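You operate a simulated robot arm through the tools that you are given. There is no shell and no other tool.

Carry out the task below with a simulated robot arm. There is one attempt and no reset: what you move stays moved.

JOB
Clamp the green cloth in the grip tray, soap the small white brush and scrub its mark off.
Fine: use the yellow soap bar; the brush goes back. Set down upright: small white brush. What is to be rubbed or washed off counts as gone when no trace of it is left.

Only the result counts: the job must be done as asked and must still hold three seconds after the hand-in. Knocking over, shifting, dropping, spilling or breaking anything else fails it. Flat cloth is picked up by pressing the open fingertips on it (5 to 10 N) and closing them slowly along it; thin cloth reads only 2 to 8 mm in the jaws.

ROBOT AND FRAMES
A 6-joint arm with a two-finger parallel gripper, fixed in place. Base frame: the origin is on the floor under the middle of its stand, x ahead of it, y to its left, z up; the work surface is at about z = 75. Lengths are in cm, angles in rad, forces in N, time in s.
It reaches about 134.7 cm from its shoulder. Its first joint turns from -2.897 to 2.897 rad. Payload 3.91 kg.
Tool frame: the origin (TCP) lies between the finger pads and is the grasp point; the fingertips stand 3 cm ahead of it; z points along the fingers, y is the line along which they close. Largest opening 11 cm; finger width 2, thickness 1; the body of the gripper, 4.8 by 11.2 cm, starts 5.5 cm behind the TCP.
Orientation is that of the tool frame in the base frame, as a unit quaternion [x, y, z, w]. With the fingers straight down and closing along the base's y, the tool's x points along the base's -x, its y along +y and its z along -z.

CONTROLS
- The arm moves only by the tool apply_moves. Its argument "moves" is a list of rows, each a list of 6 numbers: the shift along the base's x, y, z in cm, then the turn, a rotation vector about the base's x, y, z in rad. In form: [[dx, dy, dz, ax, ay, az], ...]. A call has 1 to 20 rows; each row shifts and turns the commanded pose from where the row before left it. "hand" is the closure in counts, from 0 (fully open) to 255 (shut), set as the call begins (left out, the last holds). Each row takes 0.2 s and may step no farther than 5 cm and 0.15 rad from the row before; otherwise, or with a gripper value out of range, the whole call is refused. A pose out of reach is approached as far as the arm can. The call stops where the force on the tool passes 40 N (or 10 N more than at its start, if that is more) or the arm is blocked; 0.2 s more then pass. The fingers move at their own pace (about 10.8 cm/s each) and stop on an object; they squeeze with about 32 N. The grip force told is the motor's: it shows also when the fingers shut on nothing. Time passes only in rows, and 0.2 s behind the last, so rows that do not move let the fingers close. The reply holds the time, the measured pose of the TCP, the force on the tool along the base axes, the opening and the grip force, in the units named above and with some noise, with the torque about the TCP (base axes, N m) and any sound that the robot's microphone picked up, and new pictures: "show" is both (left out), scene, wrist or none.
- Cameras (640 x 400 px; columns grow to the right, rows downward): "scene" is fixed at [22.52, 50.7, 149.45]; the picture's right is [-0.87, -0.50, 0.00], its down [-0.23, 0.40, -0.89] and it looks along [0.44, -0.77, -0.46] (base axes); focal length 308 px, centre (320, 200). "wrist" rides on the gripper at [7.2, 1.7, -10.3] in the tool frame; the picture's right is [-0.23, 0.97, 0.00], its down [-0.76, -0.18, -0.62] and it looks along [-0.61, -0.14, 0.78] (tool axes); focal length 222 px, centre (320, 200). There is no depth. A picture from a camera that has moved, and an enlarged one, comes with that camera's place and axes in the base frame and with its lens. The place of the scene camera against the robot may be out by one fixed shift of up to 1.2 cm in any direction.
- zoom(camera, box): a new picture of the part [left, top, right, bottom] of that camera's present view, enlarged. No time passes.
- finish_job(): hands the job in; it is judged then, once.

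Places have to be worked out from the pictures, the camera data and where the tool is seen. Open the gripper and draw the arm clear of the work before you hand the job in, unless the task says otherwise.

The tools are called as name(argument=value, ...) on one line, values as JSON. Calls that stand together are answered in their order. apply_moves: Moves the arm, as the interface text tells. Its arguments: {"type":"object","properties":{"moves":{"type":"array","items":{"type":"array","items":{"type":"number"}}},"hand":{"type":"number"},"show":{"type":"string","enum":["both","scene","wrist","none"]}},"required":["moves"]} The other tools are called the same way: zoom (camera, box) takes an enlarged picture of a part of a camera's view; finish_job () hands the job in.

At the start:

```text
clock: 0.0
position: [57.11, -40.69, 113.26]
orientation: [0.0, 1.0, 0.0, 0.0]
force: [0.0, 0.3, 0.2]
wrist_torque: [0.03, -0.02, 0.04]
opening: 10.99
finger_force: 0.1
```

scene: 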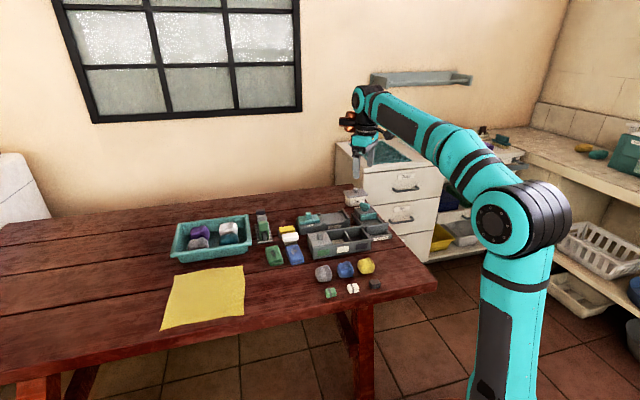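
wrist: 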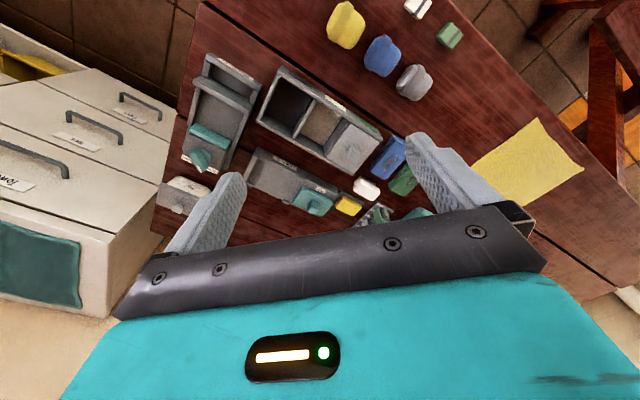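

I start by looking closely at the scene; no moves yet. The table holds a tray with folded cloths, a yellow cloth, several brushes, soaps, and gray fixtures.

zoom(camera="scene", box=[160, 180, 280, 260])

zoom(camera="scene", box=[250, 180, 400, 300])

zoom(camera="wrist", box=[150, 0, 590, 240])

zoom(camera="scene", box=[330, 120, 450, 200])

```text
5.00 times, centred on (220, 220) of scene
camera zoom: at [22.52, 50.7, 149.45], right [-0.87, -0.5, 0.0], down [-0.23, 0.4, -0.89], along [0.44, -0.77, -0.46], focal length 1542 px, centre (820, 100)
```

zoom: 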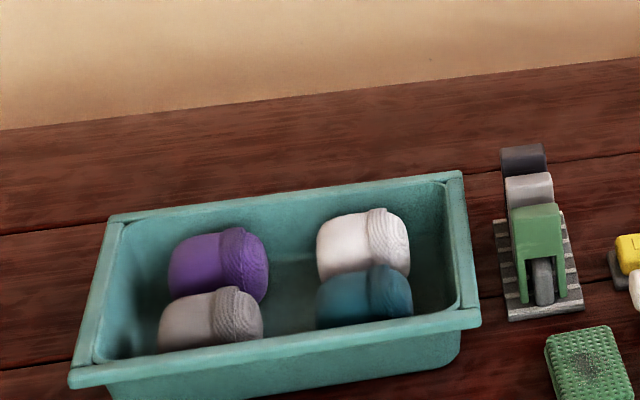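

```text
3.33 times, centred on (325, 240) of scene
camera zoom: at [22.52, 50.7, 149.45], right [-0.87, -0.5, 0.0], down [-0.23, 0.4, -0.89], along [0.44, -0.77, -0.46], focal length 1028 px, centre (303, 67)
```

zoom: 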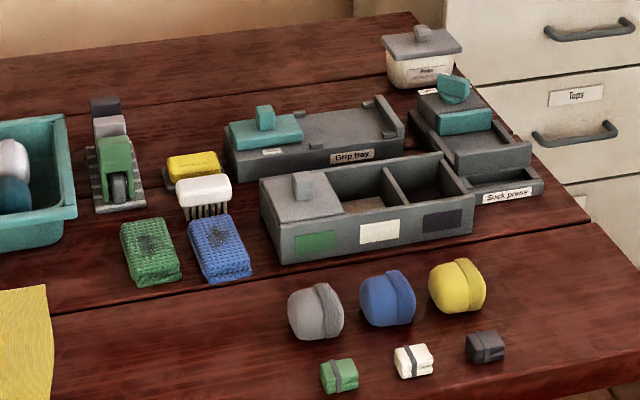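

```text
1.45 times, centred on (370, 120) of wrist
camera zoom: at [49.79, -38.88, 123.61], right [0.23, 0.97, 0.0], down [0.76, -0.18, 0.62], along [0.61, -0.14, -0.78], focal length 323 px, centre (247, 316)
```

zoom: 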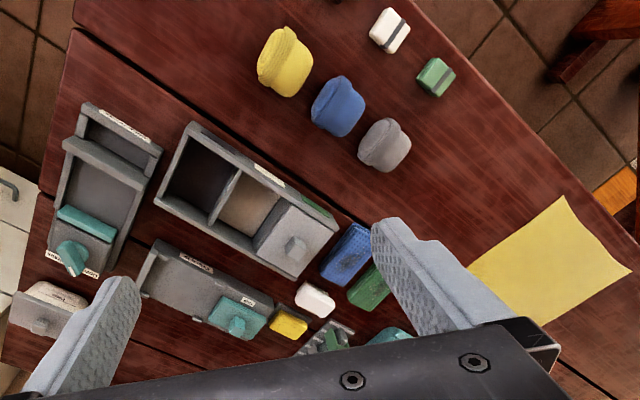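

```text
5.00 times, centred on (390, 160) of scene
camera zoom: at [22.52, 50.7, 149.45], right [-0.87, -0.5, 0.0], down [-0.23, 0.4, -0.89], along [0.44, -0.77, -0.46], focal length 1542 px, centre (-30, 400)
```

zoom: 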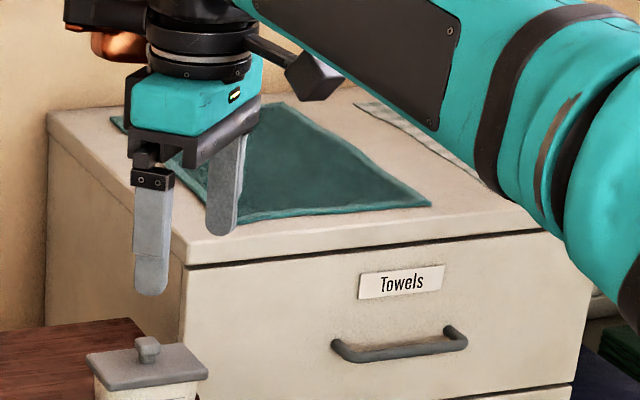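

I need finer views of the grip tray, the soap, the white brush and the green woven cloth with a dark spot on it.

zoom(camera="scene", box=[298, 195, 378, 245])

zoom(camera="scene", box=[250, 215, 330, 275])

zoom(camera="wrist", box=[230, 130, 430, 230])

zoom(camera="wrist", box=[150, 50, 290, 220])

zoom(camera="scene", box=[470, 110, 640, 330])

```text
8.00 times, centred on (338, 220) of scene
camera zoom: at [22.52, 50.7, 149.45], right [-0.87, -0.5, 0.0], down [-0.23, 0.4, -0.89], along [0.44, -0.77, -0.46], focal length 2468 px, centre (176, 40)
```

zoom: 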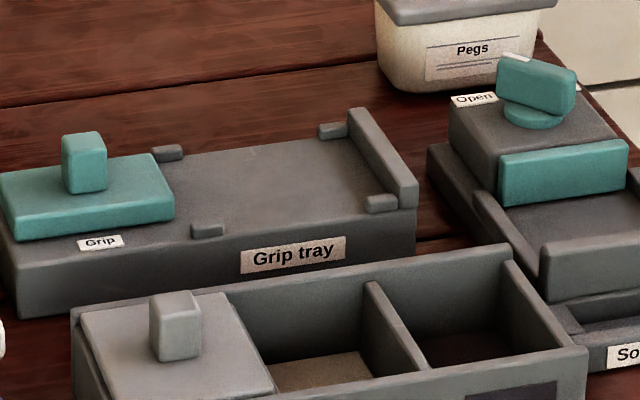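

```text
6.67 times, centred on (290, 245) of scene
camera zoom: at [22.52, 50.7, 149.45], right [-0.87, -0.5, 0.0], down [-0.23, 0.4, -0.89], along [0.44, -0.77, -0.46], focal length 2056 px, centre (520, -100)
```

zoom: 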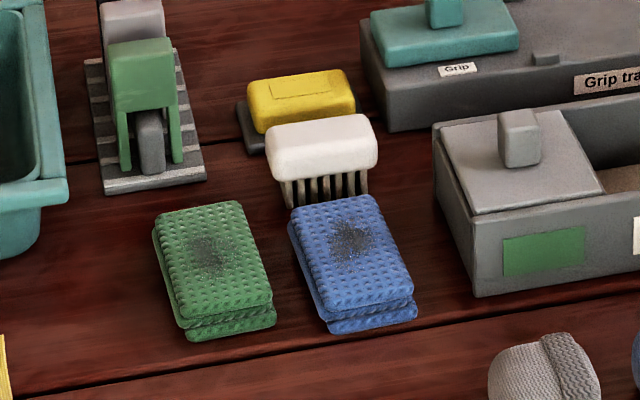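

```text
3.20 times, centred on (330, 180) of wrist
camera zoom: at [49.79, -38.88, 123.61], right [0.23, 0.97, 0.0], down [0.76, -0.18, 0.62], along [0.61, -0.14, -0.78], focal length 711 px, centre (288, 264)
```

zoom: 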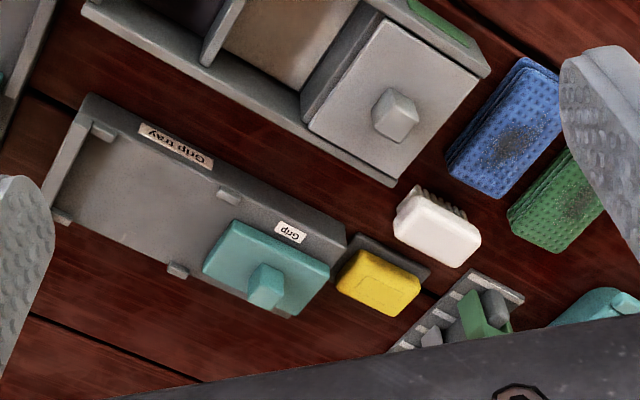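

```text
2.35 times, centred on (220, 135) of wrist
camera zoom: at [49.79, -38.88, 123.61], right [0.23, 0.97, 0.0], down [0.76, -0.18, 0.62], along [0.61, -0.14, -0.78], focal length 523 px, centre (555, 353)
```

zoom: 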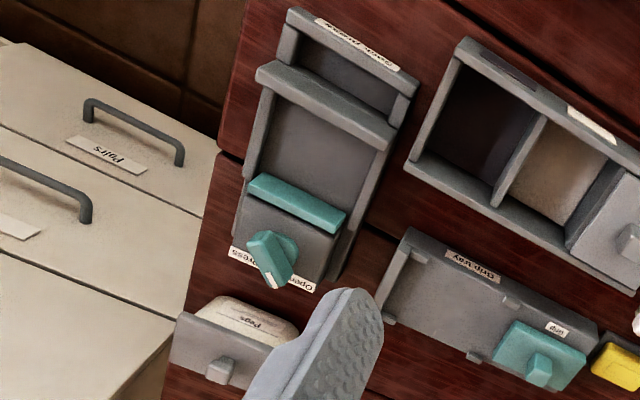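

```text
1.82 times, centred on (555, 220) of scene
camera zoom: at [22.52, 50.7, 149.45], right [-0.87, -0.5, 0.0], down [-0.23, 0.4, -0.89], along [0.44, -0.77, -0.46], focal length 561 px, centre (-107, 164)
```

zoom: 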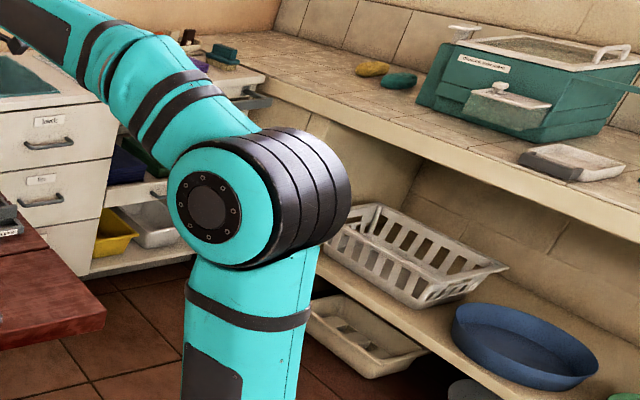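

The green woven cloth with the dark mark is near (85, -25), the white brush near (83, -35), the soap near (89, -40), and the grip tray runs from about (68, -57) to (83, -42), so the table is turned about 43° from the base. I shift the arm at its present height to get a better wrist view.

apply_moves(moves=[[-2.5, 4, 0, 0, 0, 0], [-2.5, 4, 0, 0, 0, 0], [-2.5, 4, 0, 0, 0, 0], [0, 0, 0, 0, 0, 0]], hand=0, show="wrist")

```text
clock: 1.0
position: [49.56, -28.7, 113.25]
orientation: [-0.001, 1.0, 0.0, -0.001]
force: [-0.2, 0.6, -0.6]
wrist_torque: [-0.04, -0.02, 0.01]
opening: 11.01
finger_force: 0.1
camera wrist: at [42.29, -26.83, 123.68], right [0.23, 0.97, 0.0], down [0.76, -0.18, 0.62], along [0.61, -0.14, -0.78], focal length 222 px, centre (320, 200)
```

wrist: 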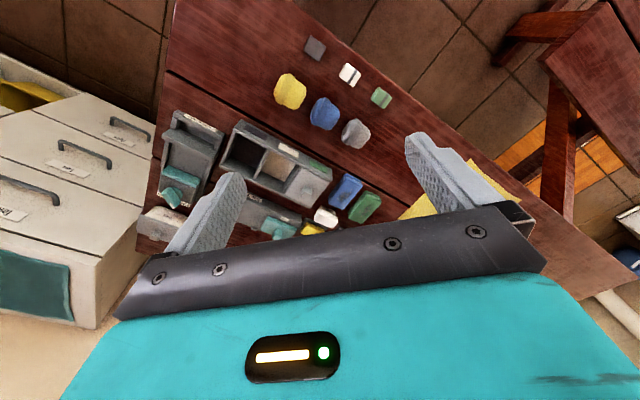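

The gripper body hides the lower part, so I move forward in x so the objects come into the upper half of the picture.

apply_moves(moves=[[5, -1, 0, 0, 0, 0], [5, -1, 0, 0, 0, 0], [5, -1, 0, 0, 0, 0], [5, 0, 0, 0, 0, 0], [0, 0, 0, 0, 0, 0]], show="wrist")

```text
refused: row 1 steps farther than a row can; nothing moved
```

The step was just over the limit; I split the shift differently.

apply_moves(moves=[[4.8, -1, 0, 0, 0, 0], [4.8, -1, 0, 0, 0, 0], [4.8, -1, 0, 0, 0, 0], [4.8, 0, 0, 0, 0, 0], [0, 0, 0, 0, 0, 0]], show="wrist")

```text
clock: 2.2
position: [68.85, -31.68, 113.21]
orientation: [0.0, 1.0, 0.001, 0.0]
force: [-2.2, -1.1, 0.7]
wrist_torque: [0.03, 0.02, 0.02]
opening: 11.01
finger_force: 0.0
camera wrist: at [61.66, -29.81, 123.55], right [0.23, 0.97, 0.0], down [0.76, -0.18, 0.62], along [0.61, -0.14, -0.78], focal length 222 px, centre (320, 200)
```

wrist: 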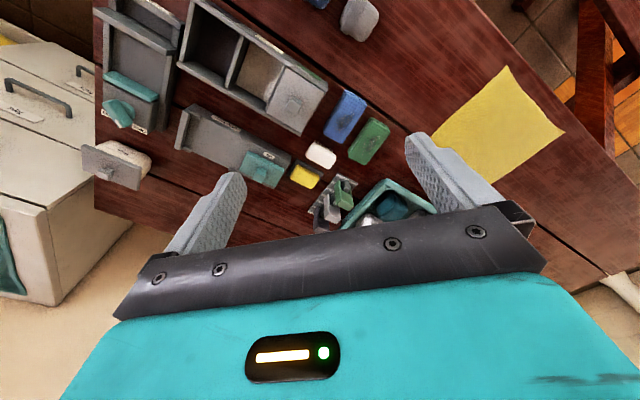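

zoom(camera="wrist", box=[250, 80, 410, 180])

zoom(camera="wrist", box=[160, 90, 320, 190])

zoom(camera="wrist", box=[280, 140, 440, 240])

```text
4.00 times, centred on (330, 130) of wrist
camera zoom: at [61.66, -29.81, 123.55], right [0.23, 0.97, 0.0], down [0.76, -0.18, 0.62], along [0.61, -0.14, -0.78], focal length 888 px, centre (280, 480)
```

zoom: 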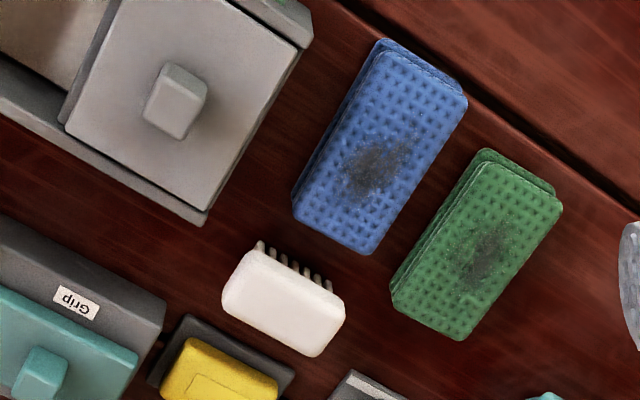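

```text
4.00 times, centred on (240, 140) of wrist
camera zoom: at [61.66, -29.81, 123.55], right [0.23, 0.97, 0.0], down [0.76, -0.18, 0.62], along [0.61, -0.14, -0.78], focal length 888 px, centre (640, 440)
```

zoom: 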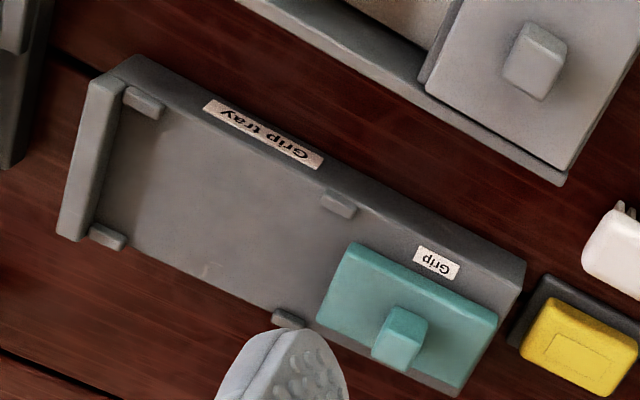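

```text
4.00 times, centred on (360, 190) of wrist
camera zoom: at [61.66, -29.81, 123.55], right [0.23, 0.97, 0.0], down [0.76, -0.18, 0.62], along [0.61, -0.14, -0.78], focal length 888 px, centre (160, 240)
```

zoom: 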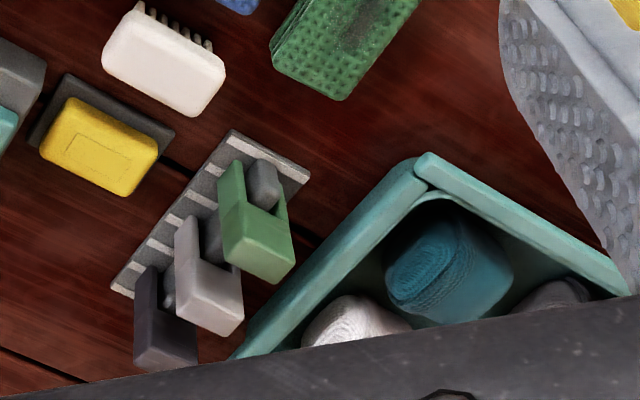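

The cloth measures about 8.8 × 5 cm with its long axis across the tray axis, and the tray axis lies at about 45°. I go above the grip tray, turn the gripper by -45° about z and come down to about z = 97 for a close look.

apply_moves(moves=[[1.02, -3.47, -2.29, 0, 0, -0.1122], [1.02, -3.47, -2.29, 0, 0, -0.1122], [1.02, -3.47, -2.29, 0, 0, -0.1122], [1.02, -3.47, -2.29, 0, 0, -0.1122], [1.02, -3.47, -2.29, 0, 0, -0.1122], [1.02, -3.47, -2.29, 0, 0, -0.1122], [1.02, -3.47, -2.29, 0, 0, -0.1122], [0, 0, 0, 0, 0, 0]], show="both")

```text
clock: 4.0
position: [75.99, -55.97, 97.07]
orientation: [0.382, 0.924, 0.001, 0.0]
force: [-1.3, -0.2, 0.5]
wrist_torque: [-0.02, 0.01, 0.01]
opening: 10.98
finger_force: 0.1
camera wrist: at [72.02, -49.54, 107.51], right [0.85, 0.53, 0.0], down [0.41, -0.66, 0.62], along [0.33, -0.53, -0.78], focal length 222 px, centre (320, 200)
```

scene: 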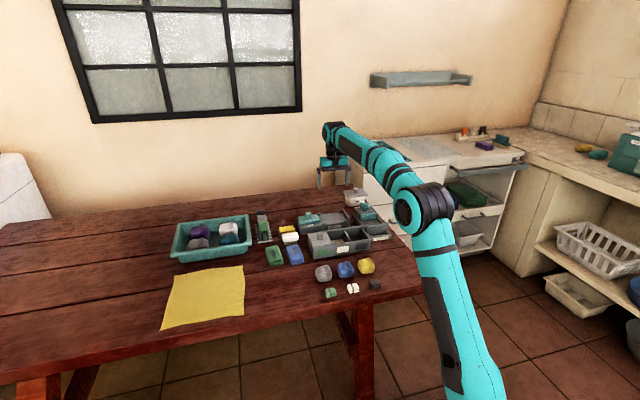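
wrist: 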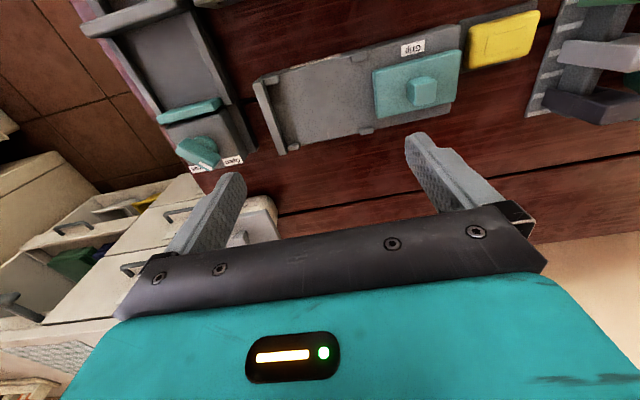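

The tray is now in good view; I zoom in on it and on its teal slider.

zoom(camera="wrist", box=[240, 20, 480, 170])

zoom(camera="wrist", box=[350, 20, 480, 130])

zoom(camera="scene", box=[450, 120, 530, 170])

```text
2.67 times, centred on (360, 95) of wrist
camera zoom: at [72.02, -49.54, 107.51], right [0.85, 0.53, 0.0], down [0.41, -0.66, 0.62], along [0.33, -0.53, -0.78], focal length 592 px, centre (213, 480)
```

zoom: 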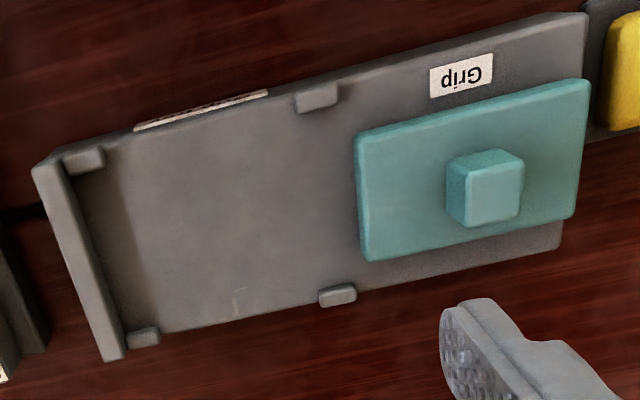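

```text
3.64 times, centred on (415, 75) of wrist
camera zoom: at [72.02, -49.54, 107.51], right [0.85, 0.53, 0.0], down [0.41, -0.66, 0.62], along [0.33, -0.53, -0.78], focal length 808 px, centre (-26, 654)
```

zoom: 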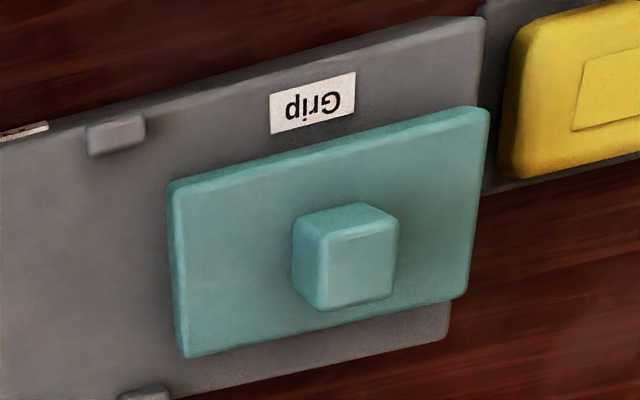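

```text
8.00 times, centred on (490, 145) of scene
camera zoom: at [22.52, 50.7, 149.45], right [-0.87, -0.5, 0.0], down [-0.23, 0.4, -0.89], along [0.44, -0.77, -0.46], focal length 2468 px, centre (-1040, 640)
```

zoom: 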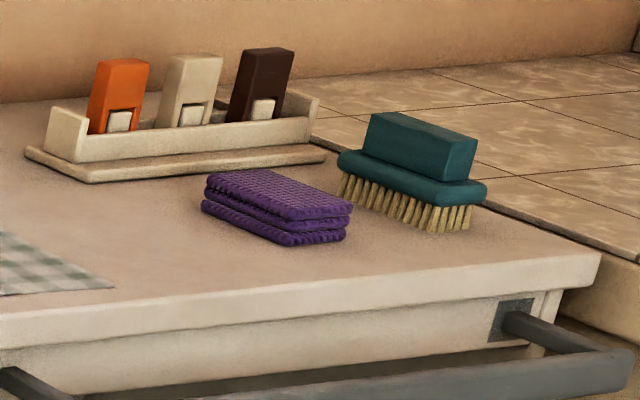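

The tray floor is near z = 78.7, with the end wall at about 5.9 cm to one side of the bed centre (76.5, -56.3) and the teal jaw's front edge at 6.3 cm on the other. I now go over the brush and soap at the same height to measure them.

apply_moves(moves=[[1.23, 4.57, 0, 0, 0, 0], [1.23, 4.57, 0, 0, 0, 0], [1.23, 4.57, 0, 0, 0, 0], [1.23, 4.57, 0, 0, 0, 0], [0, 0, 0, 0, 0, 0]], show="wrist")

zoom(camera="wrist", box=[260, 0, 480, 140])

apply_moves(moves=[[1.23, 4.57, 0, 0, 0, 0], [1.23, 4.57, 0, 0, 0, 0], [1.23, 4.57, 0, 0, 0, 0], [0, 0, 0, 0, 0, 0]], show="wrist")

zoom(camera="wrist", box=[220, 20, 440, 160])

```text
clock: 5.2
position: [80.74, -37.64, 97.24]
orientation: [0.383, 0.924, 0.0, 0.0]
force: [-0.6, -0.9, -0.2]
wrist_torque: [0.0, -0.01, 0.0]
opening: 11.02
finger_force: 0.1
camera wrist: at [76.83, -31.25, 107.53], right [0.85, 0.53, 0.0], down [0.41, -0.66, 0.62], along [0.33, -0.53, -0.78], focal length 222 px, centre (320, 200)
```

wrist: 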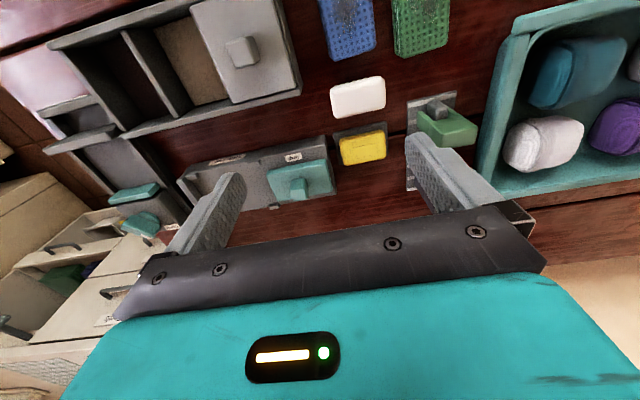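

```text
2.86 times, centred on (370, 70) of wrist
camera zoom: at [76.83, -31.25, 107.53], right [0.85, 0.53, 0.0], down [0.41, -0.66, 0.62], along [0.33, -0.53, -0.78], focal length 635 px, centre (177, 571)
```

zoom: 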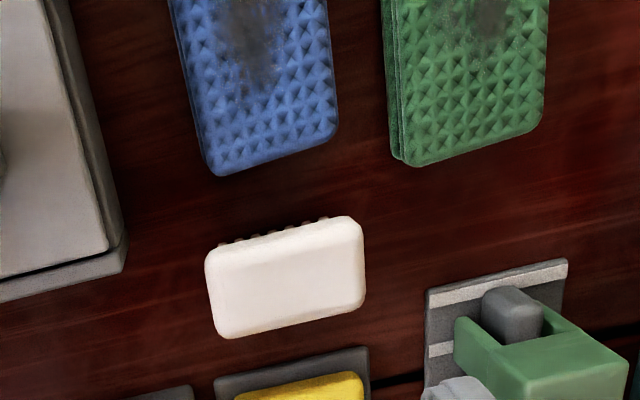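

```text
clock: 6.2
position: [84.5, -24.04, 97.25]
orientation: [0.383, 0.924, 0.0, 0.0]
force: [0.0, -0.7, 0.3]
wrist_torque: [-0.02, 0.03, 0.01]
opening: 10.96
finger_force: 0.0
camera wrist: at [80.56, -17.6, 107.54], right [0.85, 0.53, 0.0], down [0.41, -0.66, 0.62], along [0.33, -0.53, -0.78], focal length 222 px, centre (320, 200)
```

wrist: 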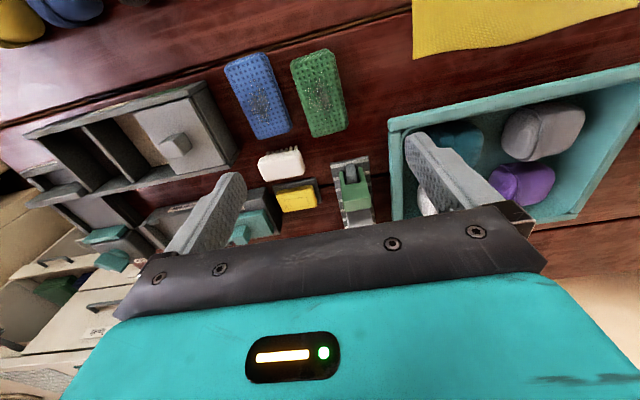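

```text
2.86 times, centred on (330, 90) of wrist
camera zoom: at [80.56, -17.6, 107.54], right [0.85, 0.53, 0.0], down [0.41, -0.66, 0.62], along [0.33, -0.53, -0.78], focal length 635 px, centre (291, 514)
```

zoom: 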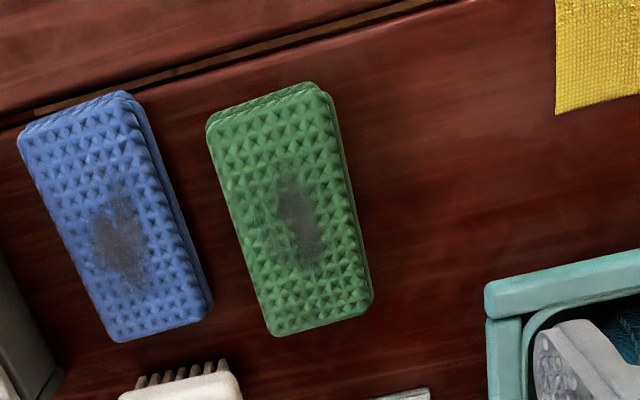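

The green cloth's top is at z ≈ 77.1, centred at about (84.65, -24.05), 9.1 × 5 cm, with its short side along the present closing direction and 2.5 cm clear to the blue cloth. I narrow the fingers to about 6.6 cm and start down.

apply_moves(moves=[[0.15, 0, 0, 0, 0, 0], [0, 0, -4.5, 0, 0, 0], [0, 0, -4.5, 0, 0, 0], [0, 0, -4, 0, 0, 0], [0, 0, 0, 0, 0, 0]], hand=102, show="wrist")

zoom(camera="wrist", box=[160, 0, 480, 200])

```text
clock: 7.4
position: [84.75, -24.02, 84.14]
orientation: [0.383, 0.924, 0.0, 0.0]
force: [0.5, -0.4, -0.1]
wrist_torque: [-0.03, -0.01, 0.04]
opening: 6.59
finger_force: 0.1
camera wrist: at [80.74, -17.52, 94.54], right [0.85, 0.53, 0.0], down [0.41, -0.66, 0.62], along [0.33, -0.53, -0.78], focal length 222 px, centre (320, 200)
```

wrist: 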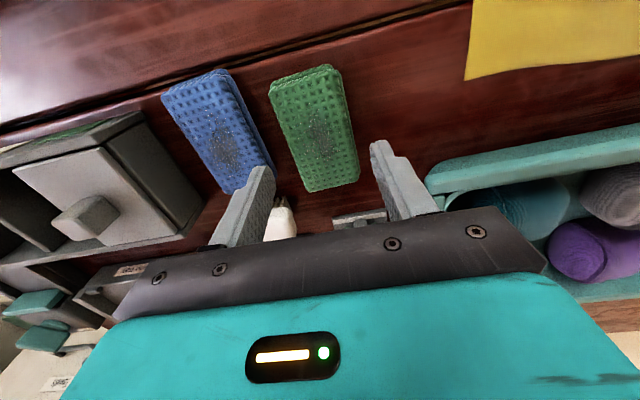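

```text
2.00 times, centred on (320, 100) of wrist
camera zoom: at [80.74, -17.52, 94.54], right [0.85, 0.53, 0.0], down [0.41, -0.66, 0.62], along [0.33, -0.53, -0.78], focal length 444 px, centre (320, 400)
```

zoom: 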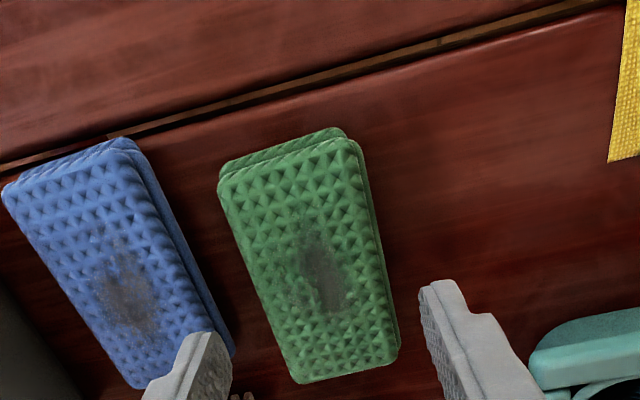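

The fingers straddle the cloth evenly, about 0.8 cm clear on each side and clear of the blue one. I go down to z ≈ 78.6 (tips at 75.6) with the fingers still open.

apply_moves(moves=[[0, 0, -2.8, 0, 0, 0], [0, 0, -1.7, 0, 0, 0], [0, 0, -1.0, 0, 0, 0], [0, 0, 0, 0, 0, 0]], show="wrist")

zoom(camera="wrist", box=[160, 0, 480, 200])

```text
clock: 8.4
position: [84.5, -23.9, 78.86]
orientation: [0.382, 0.924, -0.001, 0.0]
force: [0.0, -0.2, 0.2]
wrist_torque: [0.0, -0.01, 0.0]
opening: 6.6
finger_force: 0.1
camera wrist: at [80.71, -17.54, 89.09], right [0.85, 0.53, 0.0], down [0.41, -0.66, 0.62], along [0.33, -0.53, -0.78], focal length 222 px, centre (320, 200)
```

wrist: 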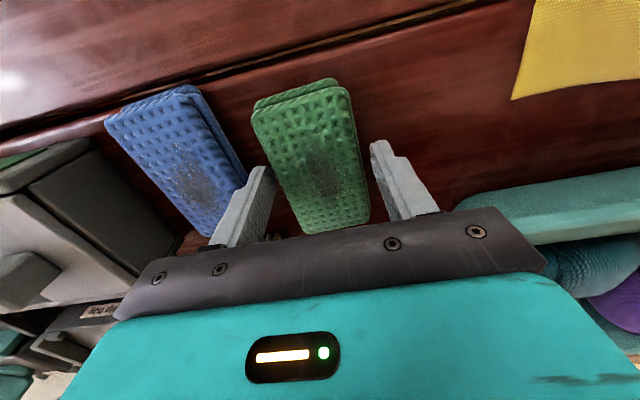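

```text
2.00 times, centred on (320, 100) of wrist
camera zoom: at [80.71, -17.54, 89.09], right [0.85, 0.53, 0.0], down [0.41, -0.66, 0.62], along [0.33, -0.53, -0.78], focal length 444 px, centre (320, 400)
```

zoom: 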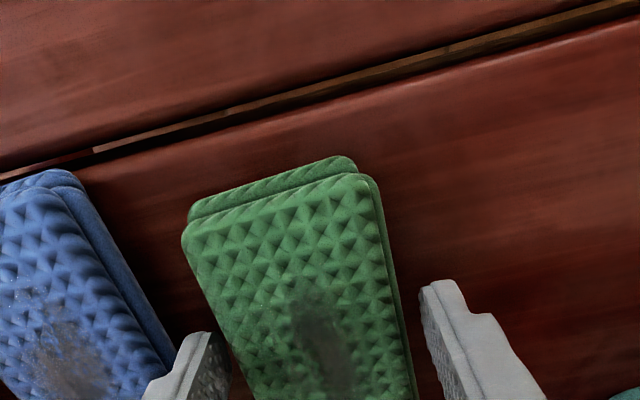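

Both fingertips are beside the cloth with no contact; I lower 0.2 cm more and close.

apply_moves(moves=[[0, 0, -0.2, 0, 0, 0]], show="none")

apply_moves(moves=[[0, 0, 0, 0, 0, 0], [0, 0, 0, 0, 0, 0], [0, 0, 0, 0, 0, 0]], hand=255, show="wrist")

```text
clock: 8.8
position: [84.67, -24.0, 78.47]
orientation: [0.383, 0.924, 0.001, 0.0]
force: [0.8, -0.1, -0.9]
wrist_torque: [0.01, 0.04, 0.0]
opening: 6.6
finger_force: 0.0
```

```text
clock: 9.6
position: [84.59, -24.06, 78.64]
orientation: [0.383, 0.924, 0.0, 0.0]
force: [-0.1, 0.4, 0.1]
wrist_torque: [0.01, 0.0, 0.0]
opening: 5.35
finger_force: 32.2
camera wrist: at [80.71, -17.53, 88.91], right [0.85, 0.53, 0.0], down [0.41, -0.66, 0.62], along [0.33, -0.53, -0.78], focal length 222 px, centre (320, 200)
```

wrist: 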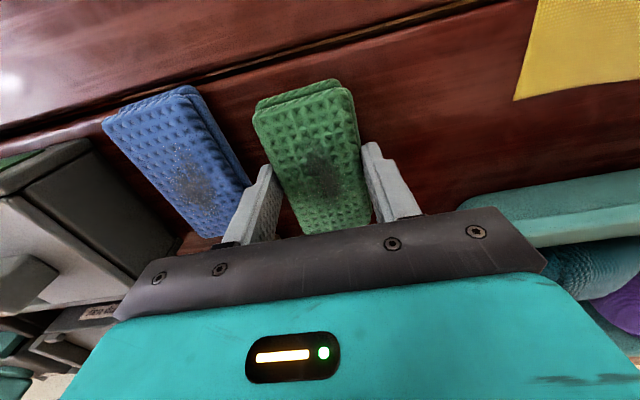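

The grip holds at 5.35 cm with 32 N, so the cloth is held across its width. I lift it straight up about 12 cm.

apply_moves(moves=[[0, 0, 2, 0, 0, 0], [0, 0, 3, 0, 0, 0], [0, 0, 4, 0, 0, 0], [0, 0, 4, 0, 0, 0], [0, 0, 0, 0, 0, 0]], show="both")

zoom(camera="scene", box=[230, 180, 390, 280])

```text
clock: 10.8
position: [84.54, -24.01, 91.56]
orientation: [0.383, 0.924, 0.0, 0.0]
force: [0.1, 0.2, -0.1]
wrist_torque: [-0.03, 0.01, 0.01]
opening: 5.32
finger_force: 32.1
camera wrist: at [80.69, -17.52, 101.86], right [0.85, 0.53, 0.0], down [0.41, -0.66, 0.62], along [0.33, -0.53, -0.78], focal length 222 px, centre (320, 200)
```

scene: 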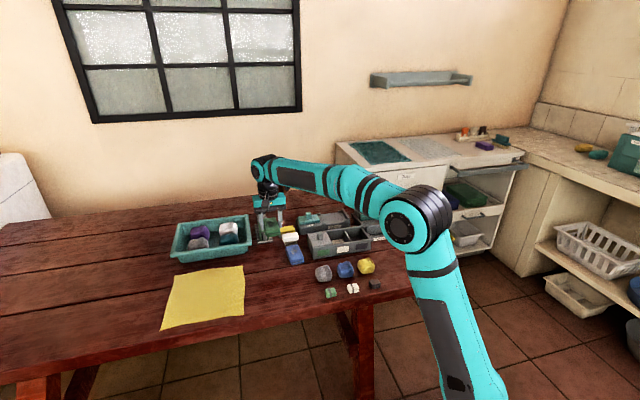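
wrist: 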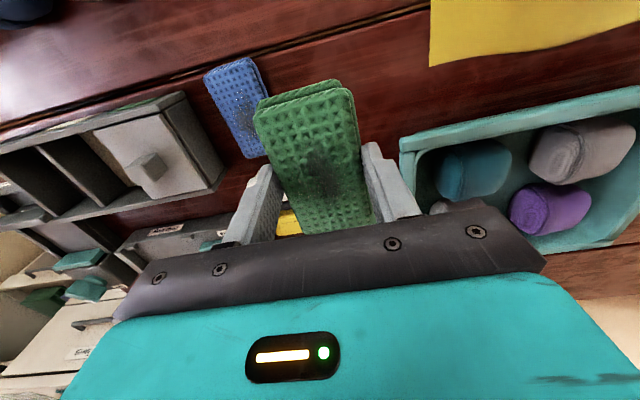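

```text
4.00 times, centred on (310, 230) of scene
camera zoom: at [22.52, 50.7, 149.45], right [-0.87, -0.5, 0.0], down [-0.23, 0.4, -0.89], along [0.44, -0.77, -0.46], focal length 1234 px, centre (360, 80)
```

zoom: 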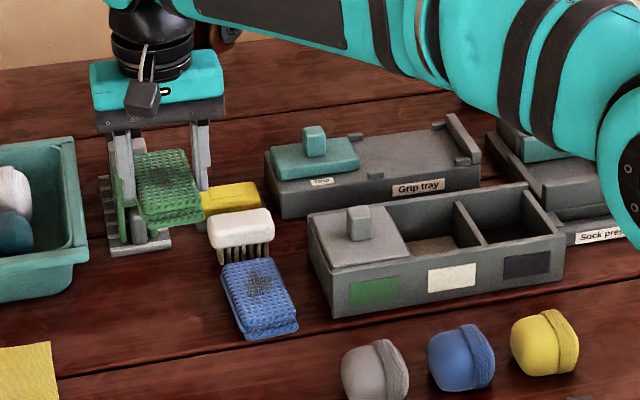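

The cloth hangs level with its mark up. I carry it over the tray bed while turning it by +90° so its long side runs along the tray, staying at z ≈ 91.5.

apply_moves(moves=[[-0.795, -2.993, 0, 0, 0, 0.1428], [-0.795, -2.993, 0, 0, 0, 0.1428], [-0.795, -2.993, 0, 0, 0, 0.1428], [-0.795, -2.993, 0, 0, 0, 0.1428], [-0.795, -2.993, 0, 0, 0, 0.1428], [-0.795, -2.993, 0, 0, 0, 0.1428], [-0.795, -2.993, 0, 0, 0, 0.1428], [-0.795, -2.993, 0, 0, 0, 0.1428], [-0.795, -2.993, 0, 0, 0, 0.1428], [-0.795, -2.993, 0, 0, 0, 0.1428], [-0.795, -2.993, 0, 0, 0, 0.1428], [0, 0, 0, 0, 0, 0]], show="both")

zoom(camera="scene", box=[270, 150, 390, 240])

zoom(camera="wrist", box=[160, 0, 480, 200])

```text
clock: 13.4
position: [75.78, -56.9, 91.54]
orientation: [-0.383, 0.924, -0.001, 0.0]
force: [0.2, -0.3, -0.5]
wrist_torque: [0.02, 0.0, -0.01]
opening: 5.28
finger_force: 31.8
camera wrist: at [69.51, -60.75, 101.86], right [-0.53, 0.85, 0.0], down [0.66, 0.41, 0.62], along [0.53, 0.33, -0.78], focal length 222 px, centre (320, 200)
```

scene: 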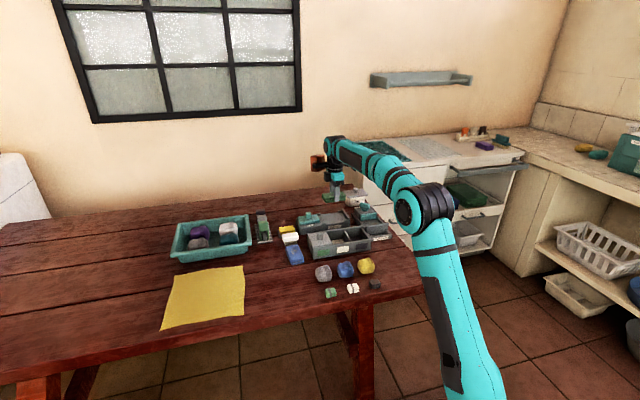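
wrist: 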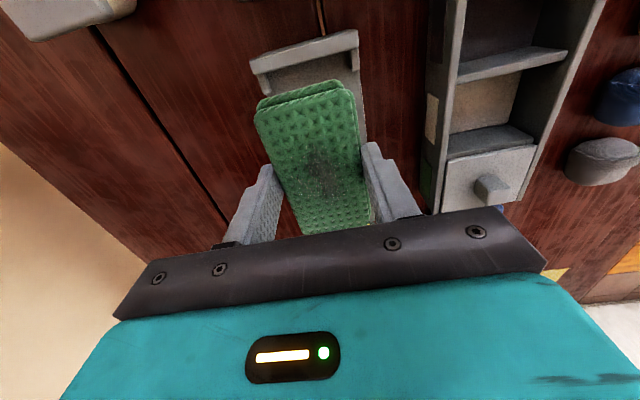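

```text
4.44 times, centred on (330, 195) of scene
camera zoom: at [22.52, 50.7, 149.45], right [-0.87, -0.5, 0.0], down [-0.23, 0.4, -0.89], along [0.44, -0.77, -0.46], focal length 1371 px, centre (276, 222)
```

zoom: 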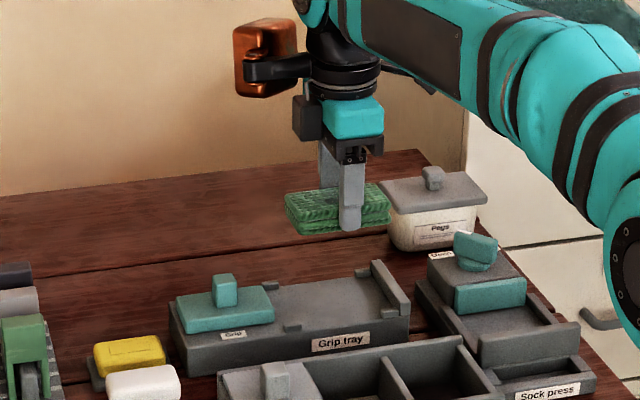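

```text
2.00 times, centred on (320, 100) of wrist
camera zoom: at [69.51, -60.75, 101.86], right [-0.53, 0.85, 0.0], down [0.66, 0.41, 0.62], along [0.53, 0.33, -0.78], focal length 444 px, centre (320, 400)
```

zoom: 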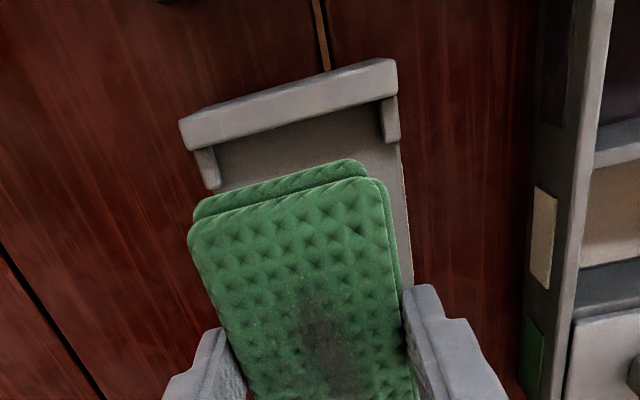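

The cloth is parallel to the tray and centred across it; its end would be about 0.3 cm from the end wall, so I shift 0.4 cm toward the jaw and lower to just above the bed.

apply_moves(moves=[[0.28, 0.28, -4, 0, 0, 0], [0, 0, -3.5, 0, 0, 0], [0, 0, -1, 0, 0, 0], [0, 0, 0, 0, 0, 0]], show="both")

zoom(camera="scene", box=[280, 170, 400, 245])

zoom(camera="wrist", box=[160, 0, 480, 200])

```text
clock: 14.4
position: [76.19, -56.62, 82.92]
orientation: [-0.382, 0.924, 0.0, 0.0]
force: [0.3, 0.0, -0.2]
wrist_torque: [-0.01, -0.02, 0.0]
opening: 5.27
finger_force: 31.8
camera wrist: at [69.84, -60.46, 93.31], right [-0.53, 0.85, 0.0], down [0.66, 0.41, 0.62], along [0.53, 0.33, -0.78], focal length 222 px, centre (320, 200)
```

scene: 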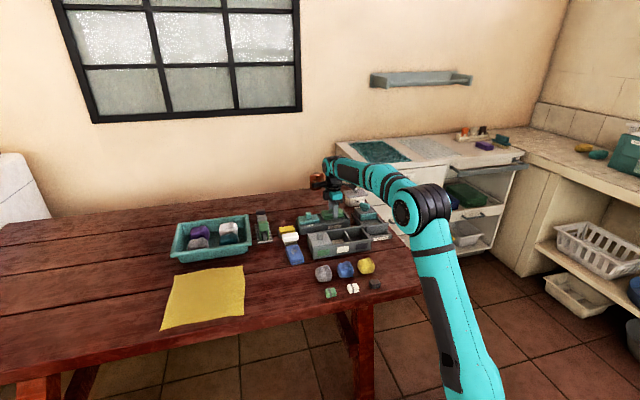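
wrist: 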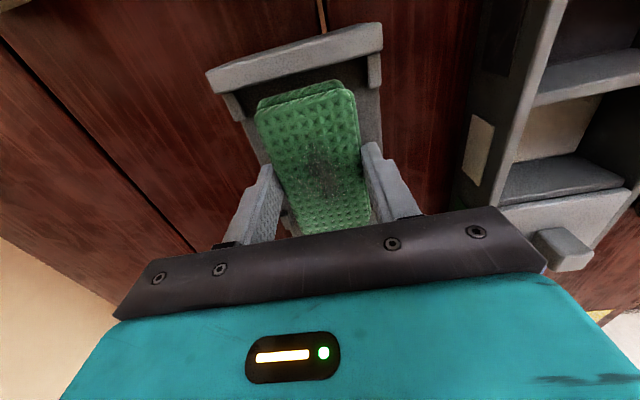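

```text
5.33 times, centred on (340, 208) of scene
camera zoom: at [22.52, 50.7, 149.45], right [-0.87, -0.5, 0.0], down [-0.23, 0.4, -0.89], along [0.44, -0.77, -0.46], focal length 1645 px, centre (213, 160)
```

zoom: 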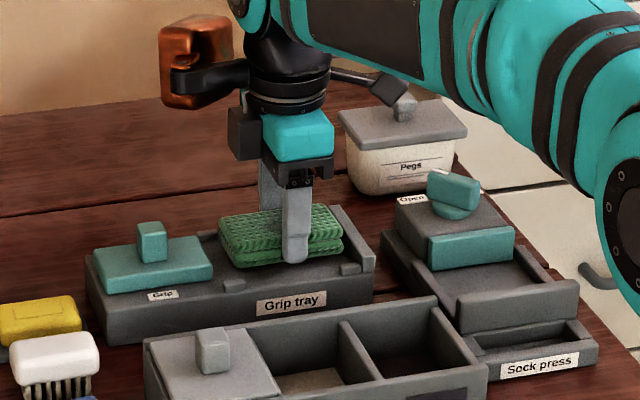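

```text
2.00 times, centred on (320, 100) of wrist
camera zoom: at [69.84, -60.46, 93.31], right [-0.53, 0.85, 0.0], down [0.66, 0.41, 0.62], along [0.53, 0.33, -0.78], focal length 444 px, centre (320, 400)
```

zoom: 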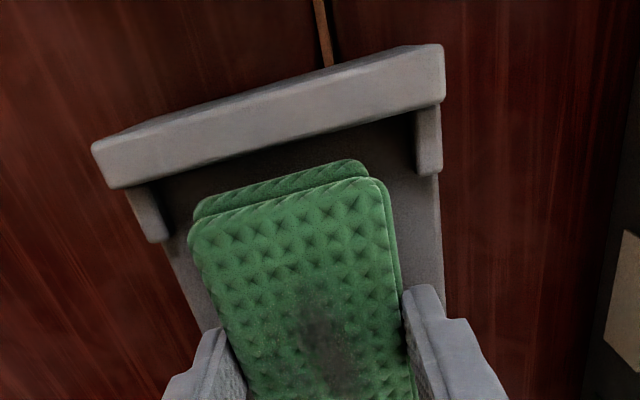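

The cloth is well within the bed, between wall and jaw. I lower in small steps looking for contact.

apply_moves(moves=[[0, 0, -0.3, 0, 0, 0], [0, 0, -0.2, 0, 0, 0], [0, 0, 0, 0, 0, 0]], show="wrist")

```text
clock: 15.2
position: [76.0, -56.6, 82.45]
orientation: [-0.383, 0.924, 0.0, 0.001]
force: [-0.6, 0.1, -0.8]
wrist_torque: [-0.01, -0.02, -0.03]
opening: 5.31
finger_force: 31.6
camera wrist: at [69.79, -60.4, 92.81], right [-0.53, 0.85, 0.0], down [0.66, 0.41, 0.62], along [0.53, 0.33, -0.78], focal length 222 px, centre (320, 200)
```

wrist: 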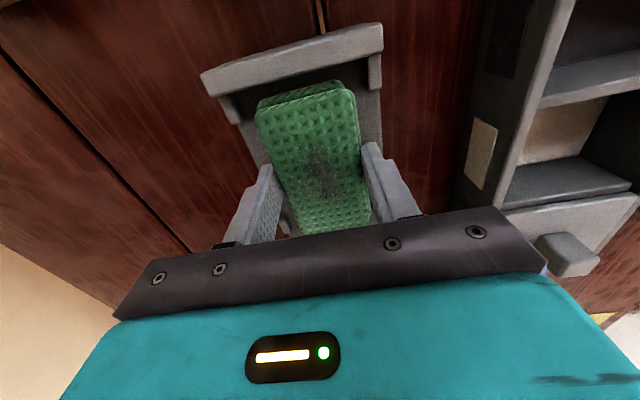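

No contact force yet; I keep lowering in 0.15 cm steps.

apply_moves(moves=[[0, 0, -0.15, 0, 0, 0], [0, 0, -0.15, 0, 0, 0], [0, 0, 0, 0, 0, 0]], show="none")

zoom(camera="scene", box=[300, 180, 380, 230])

```text
clock: 16.0
position: [76.04, -56.63, 82.21]
orientation: [-0.382, 0.924, 0.0, 0.0]
force: [0.1, 0.1, -0.6]
wrist_torque: [-0.02, -0.02, -0.01]
opening: 5.29
finger_force: 31.9
```

```text
8.00 times, centred on (340, 205) of scene
camera zoom: at [22.52, 50.7, 149.45], right [-0.87, -0.5, 0.0], down [-0.23, 0.4, -0.89], along [0.44, -0.77, -0.46], focal length 2468 px, centre (160, 160)
```

zoom: 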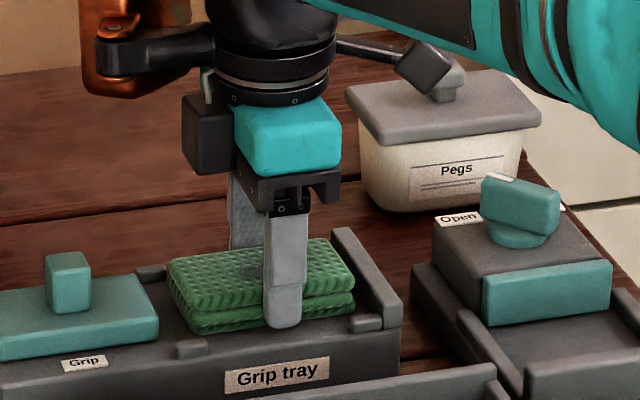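

Still no contact; I continue lowering in small steps.

apply_moves(moves=[[0, 0, -0.15, 0, 0, 0], [0, 0, -0.15, 0, 0, 0], [0, 0, 0, 0, 0, 0]], show="none")

zoom(camera="scene", box=[300, 180, 380, 230])

```text
clock: 16.8
position: [76.07, -56.68, 82.21]
orientation: [-0.382, 0.924, -0.001, 0.001]
force: [2.8, -2.7, 25.4]
wrist_torque: [-0.02, 0.04, 0.05]
opening: 5.3
finger_force: 32.2
```

```text
8.00 times, centred on (340, 205) of scene
camera zoom: at [22.52, 50.7, 149.45], right [-0.87, -0.5, 0.0], down [-0.23, 0.4, -0.89], along [0.44, -0.77, -0.46], focal length 2468 px, centre (160, 160)
```

zoom: 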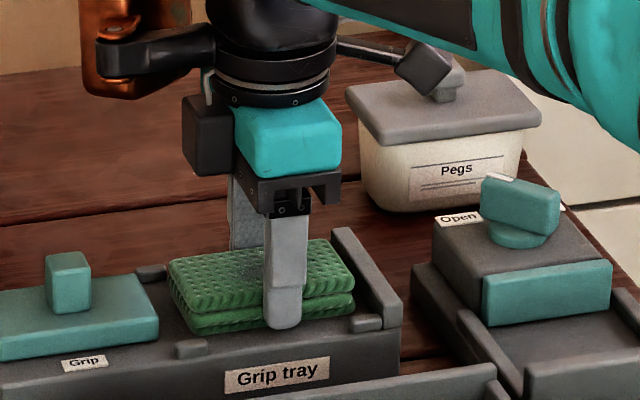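

Contact at 25 N: the cloth rests on the bed. I back off 0.2 cm and open the fingers to about 6.6 cm.

apply_moves(moves=[[0, 0, 0.2, 0, 0, 0], [0, 0, 0, 0, 0, 0]], show="none")

apply_moves(moves=[[0, 0, 0, 0, 0, 0], [0, 0, 0, 0, 0, 0], [0, 0, 0, 0, 0, 0]], hand=100, show="wrist")

```text
clock: 17.4
position: [76.1, -56.57, 82.1]
orientation: [-0.383, 0.924, 0.0, 0.0]
force: [0.9, -1.5, 13.5]
wrist_torque: [-0.08, -0.08, 0.04]
opening: 5.28
finger_force: 32.0
```

```text
clock: 18.2
position: [76.08, -56.52, 82.16]
orientation: [-0.383, 0.924, 0.0, -0.001]
force: [0.1, -0.1, 0.4]
wrist_torque: [0.01, 0.02, 0.02]
opening: 6.69
finger_force: 0.0
camera wrist: at [69.8, -60.39, 92.47], right [-0.53, 0.85, 0.0], down [0.66, 0.41, 0.62], along [0.53, 0.33, -0.78], focal length 222 px, centre (320, 200)
```

wrist: 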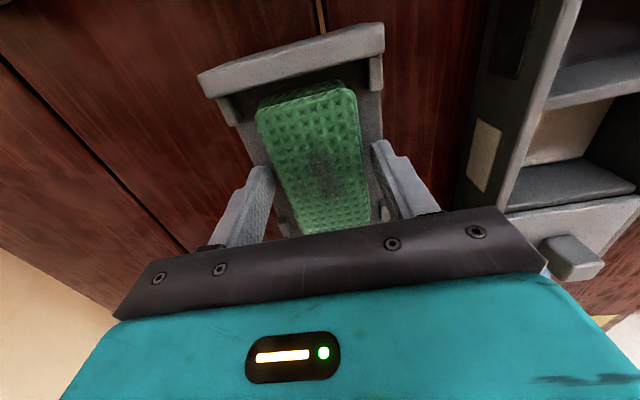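

The cloth is released and lies in the bed. I raise straight up and look at it.

apply_moves(moves=[[0, 0, 3, 0, 0, 0], [0, 0, 4.5, 0, 0, 0], [0, 0, 4.5, 0, 0, 0], [0, 0, 4, 0, 0, 0], [0, 0, 0, 0, 0, 0]], show="wrist")

zoom(camera="wrist", box=[220, 30, 460, 180])

zoom(camera="scene", box=[300, 180, 380, 230])

```text
clock: 19.4
position: [76.01, -56.58, 98.18]
orientation: [-0.383, 0.924, 0.0, 0.0]
force: [0.4, 0.0, 1.0]
wrist_torque: [-0.01, 0.03, 0.04]
opening: 6.68
finger_force: 0.2
camera wrist: at [69.8, -60.43, 108.52], right [-0.53, 0.85, 0.0], down [0.66, 0.41, 0.62], along [0.53, 0.33, -0.78], focal length 222 px, centre (320, 200)
```

wrist: 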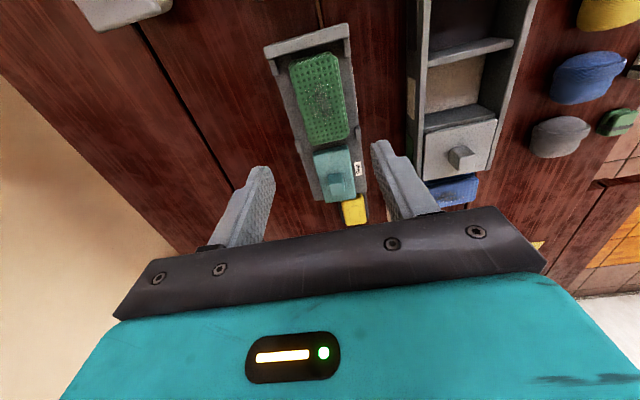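

```text
2.67 times, centred on (340, 105) of wrist
camera zoom: at [69.8, -60.43, 108.52], right [-0.53, 0.85, 0.0], down [0.66, 0.41, 0.62], along [0.53, 0.33, -0.78], focal length 592 px, centre (267, 453)
```

zoom: 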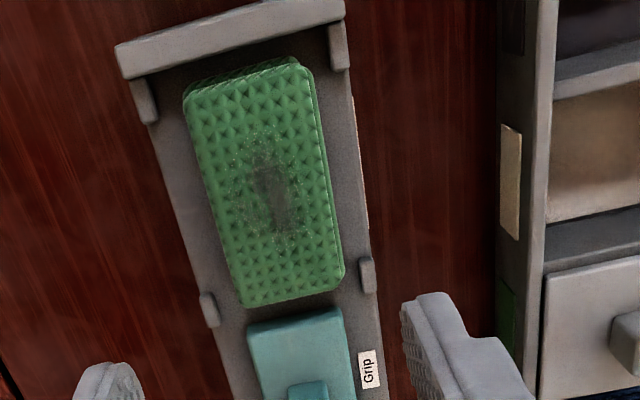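

```text
8.00 times, centred on (340, 205) of scene
camera zoom: at [22.52, 50.7, 149.45], right [-0.87, -0.5, 0.0], down [-0.23, 0.4, -0.89], along [0.44, -0.77, -0.46], focal length 2468 px, centre (160, 160)
```

zoom: 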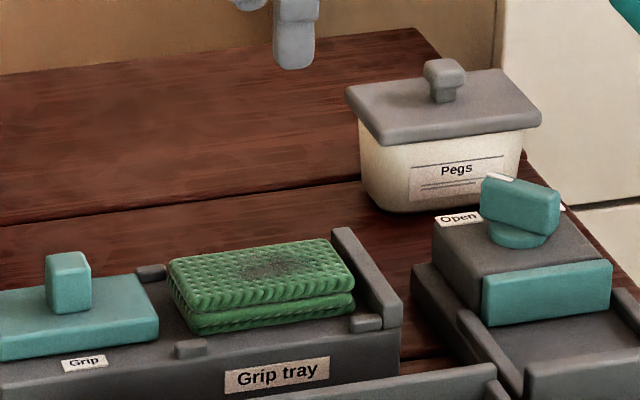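

The cloth lies squarely in the bed with its mark up, about 2 cm from the teal jaw. I move above the jaw's knob to measure it.

apply_moves(moves=[[2.75, 2.7, 0, 0, 0, 0], [2.75, 2.7, 0, 0, 0, 0], [2.7, 2.7, 0, 0, 0, 0], [0, 0, 0, 0, 0, 0]], show="wrist")

zoom(camera="wrist", box=[240, 20, 400, 120])

```text
clock: 20.4
position: [84.36, -48.63, 98.12]
orientation: [-0.383, 0.924, 0.0, 0.001]
force: [0.5, -0.7, 0.1]
wrist_torque: [0.01, 0.0, -0.05]
opening: 6.69
finger_force: 0.1
camera wrist: at [78.06, -52.31, 108.47], right [-0.53, 0.85, 0.0], down [0.66, 0.41, 0.62], along [0.53, 0.33, -0.78], focal length 222 px, centre (320, 200)
```

wrist: 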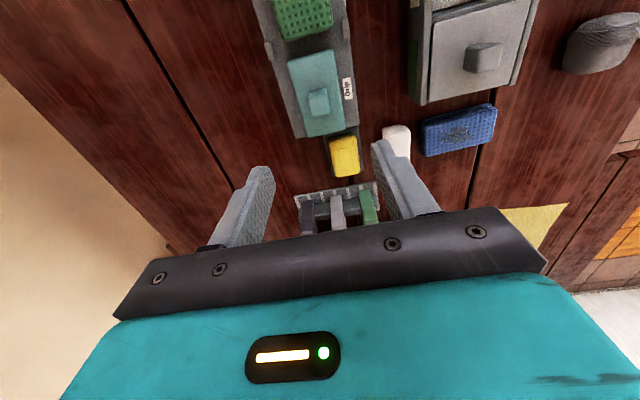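

```text
4.00 times, centred on (320, 70) of wrist
camera zoom: at [78.06, -52.31, 108.47], right [-0.53, 0.85, 0.0], down [0.66, 0.41, 0.62], along [0.53, 0.33, -0.78], focal length 888 px, centre (320, 720)
```

zoom: 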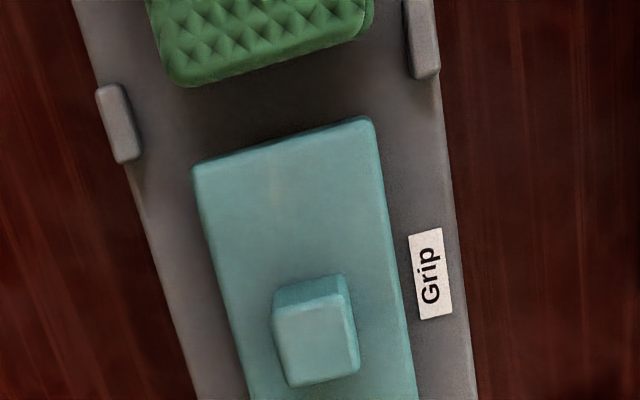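

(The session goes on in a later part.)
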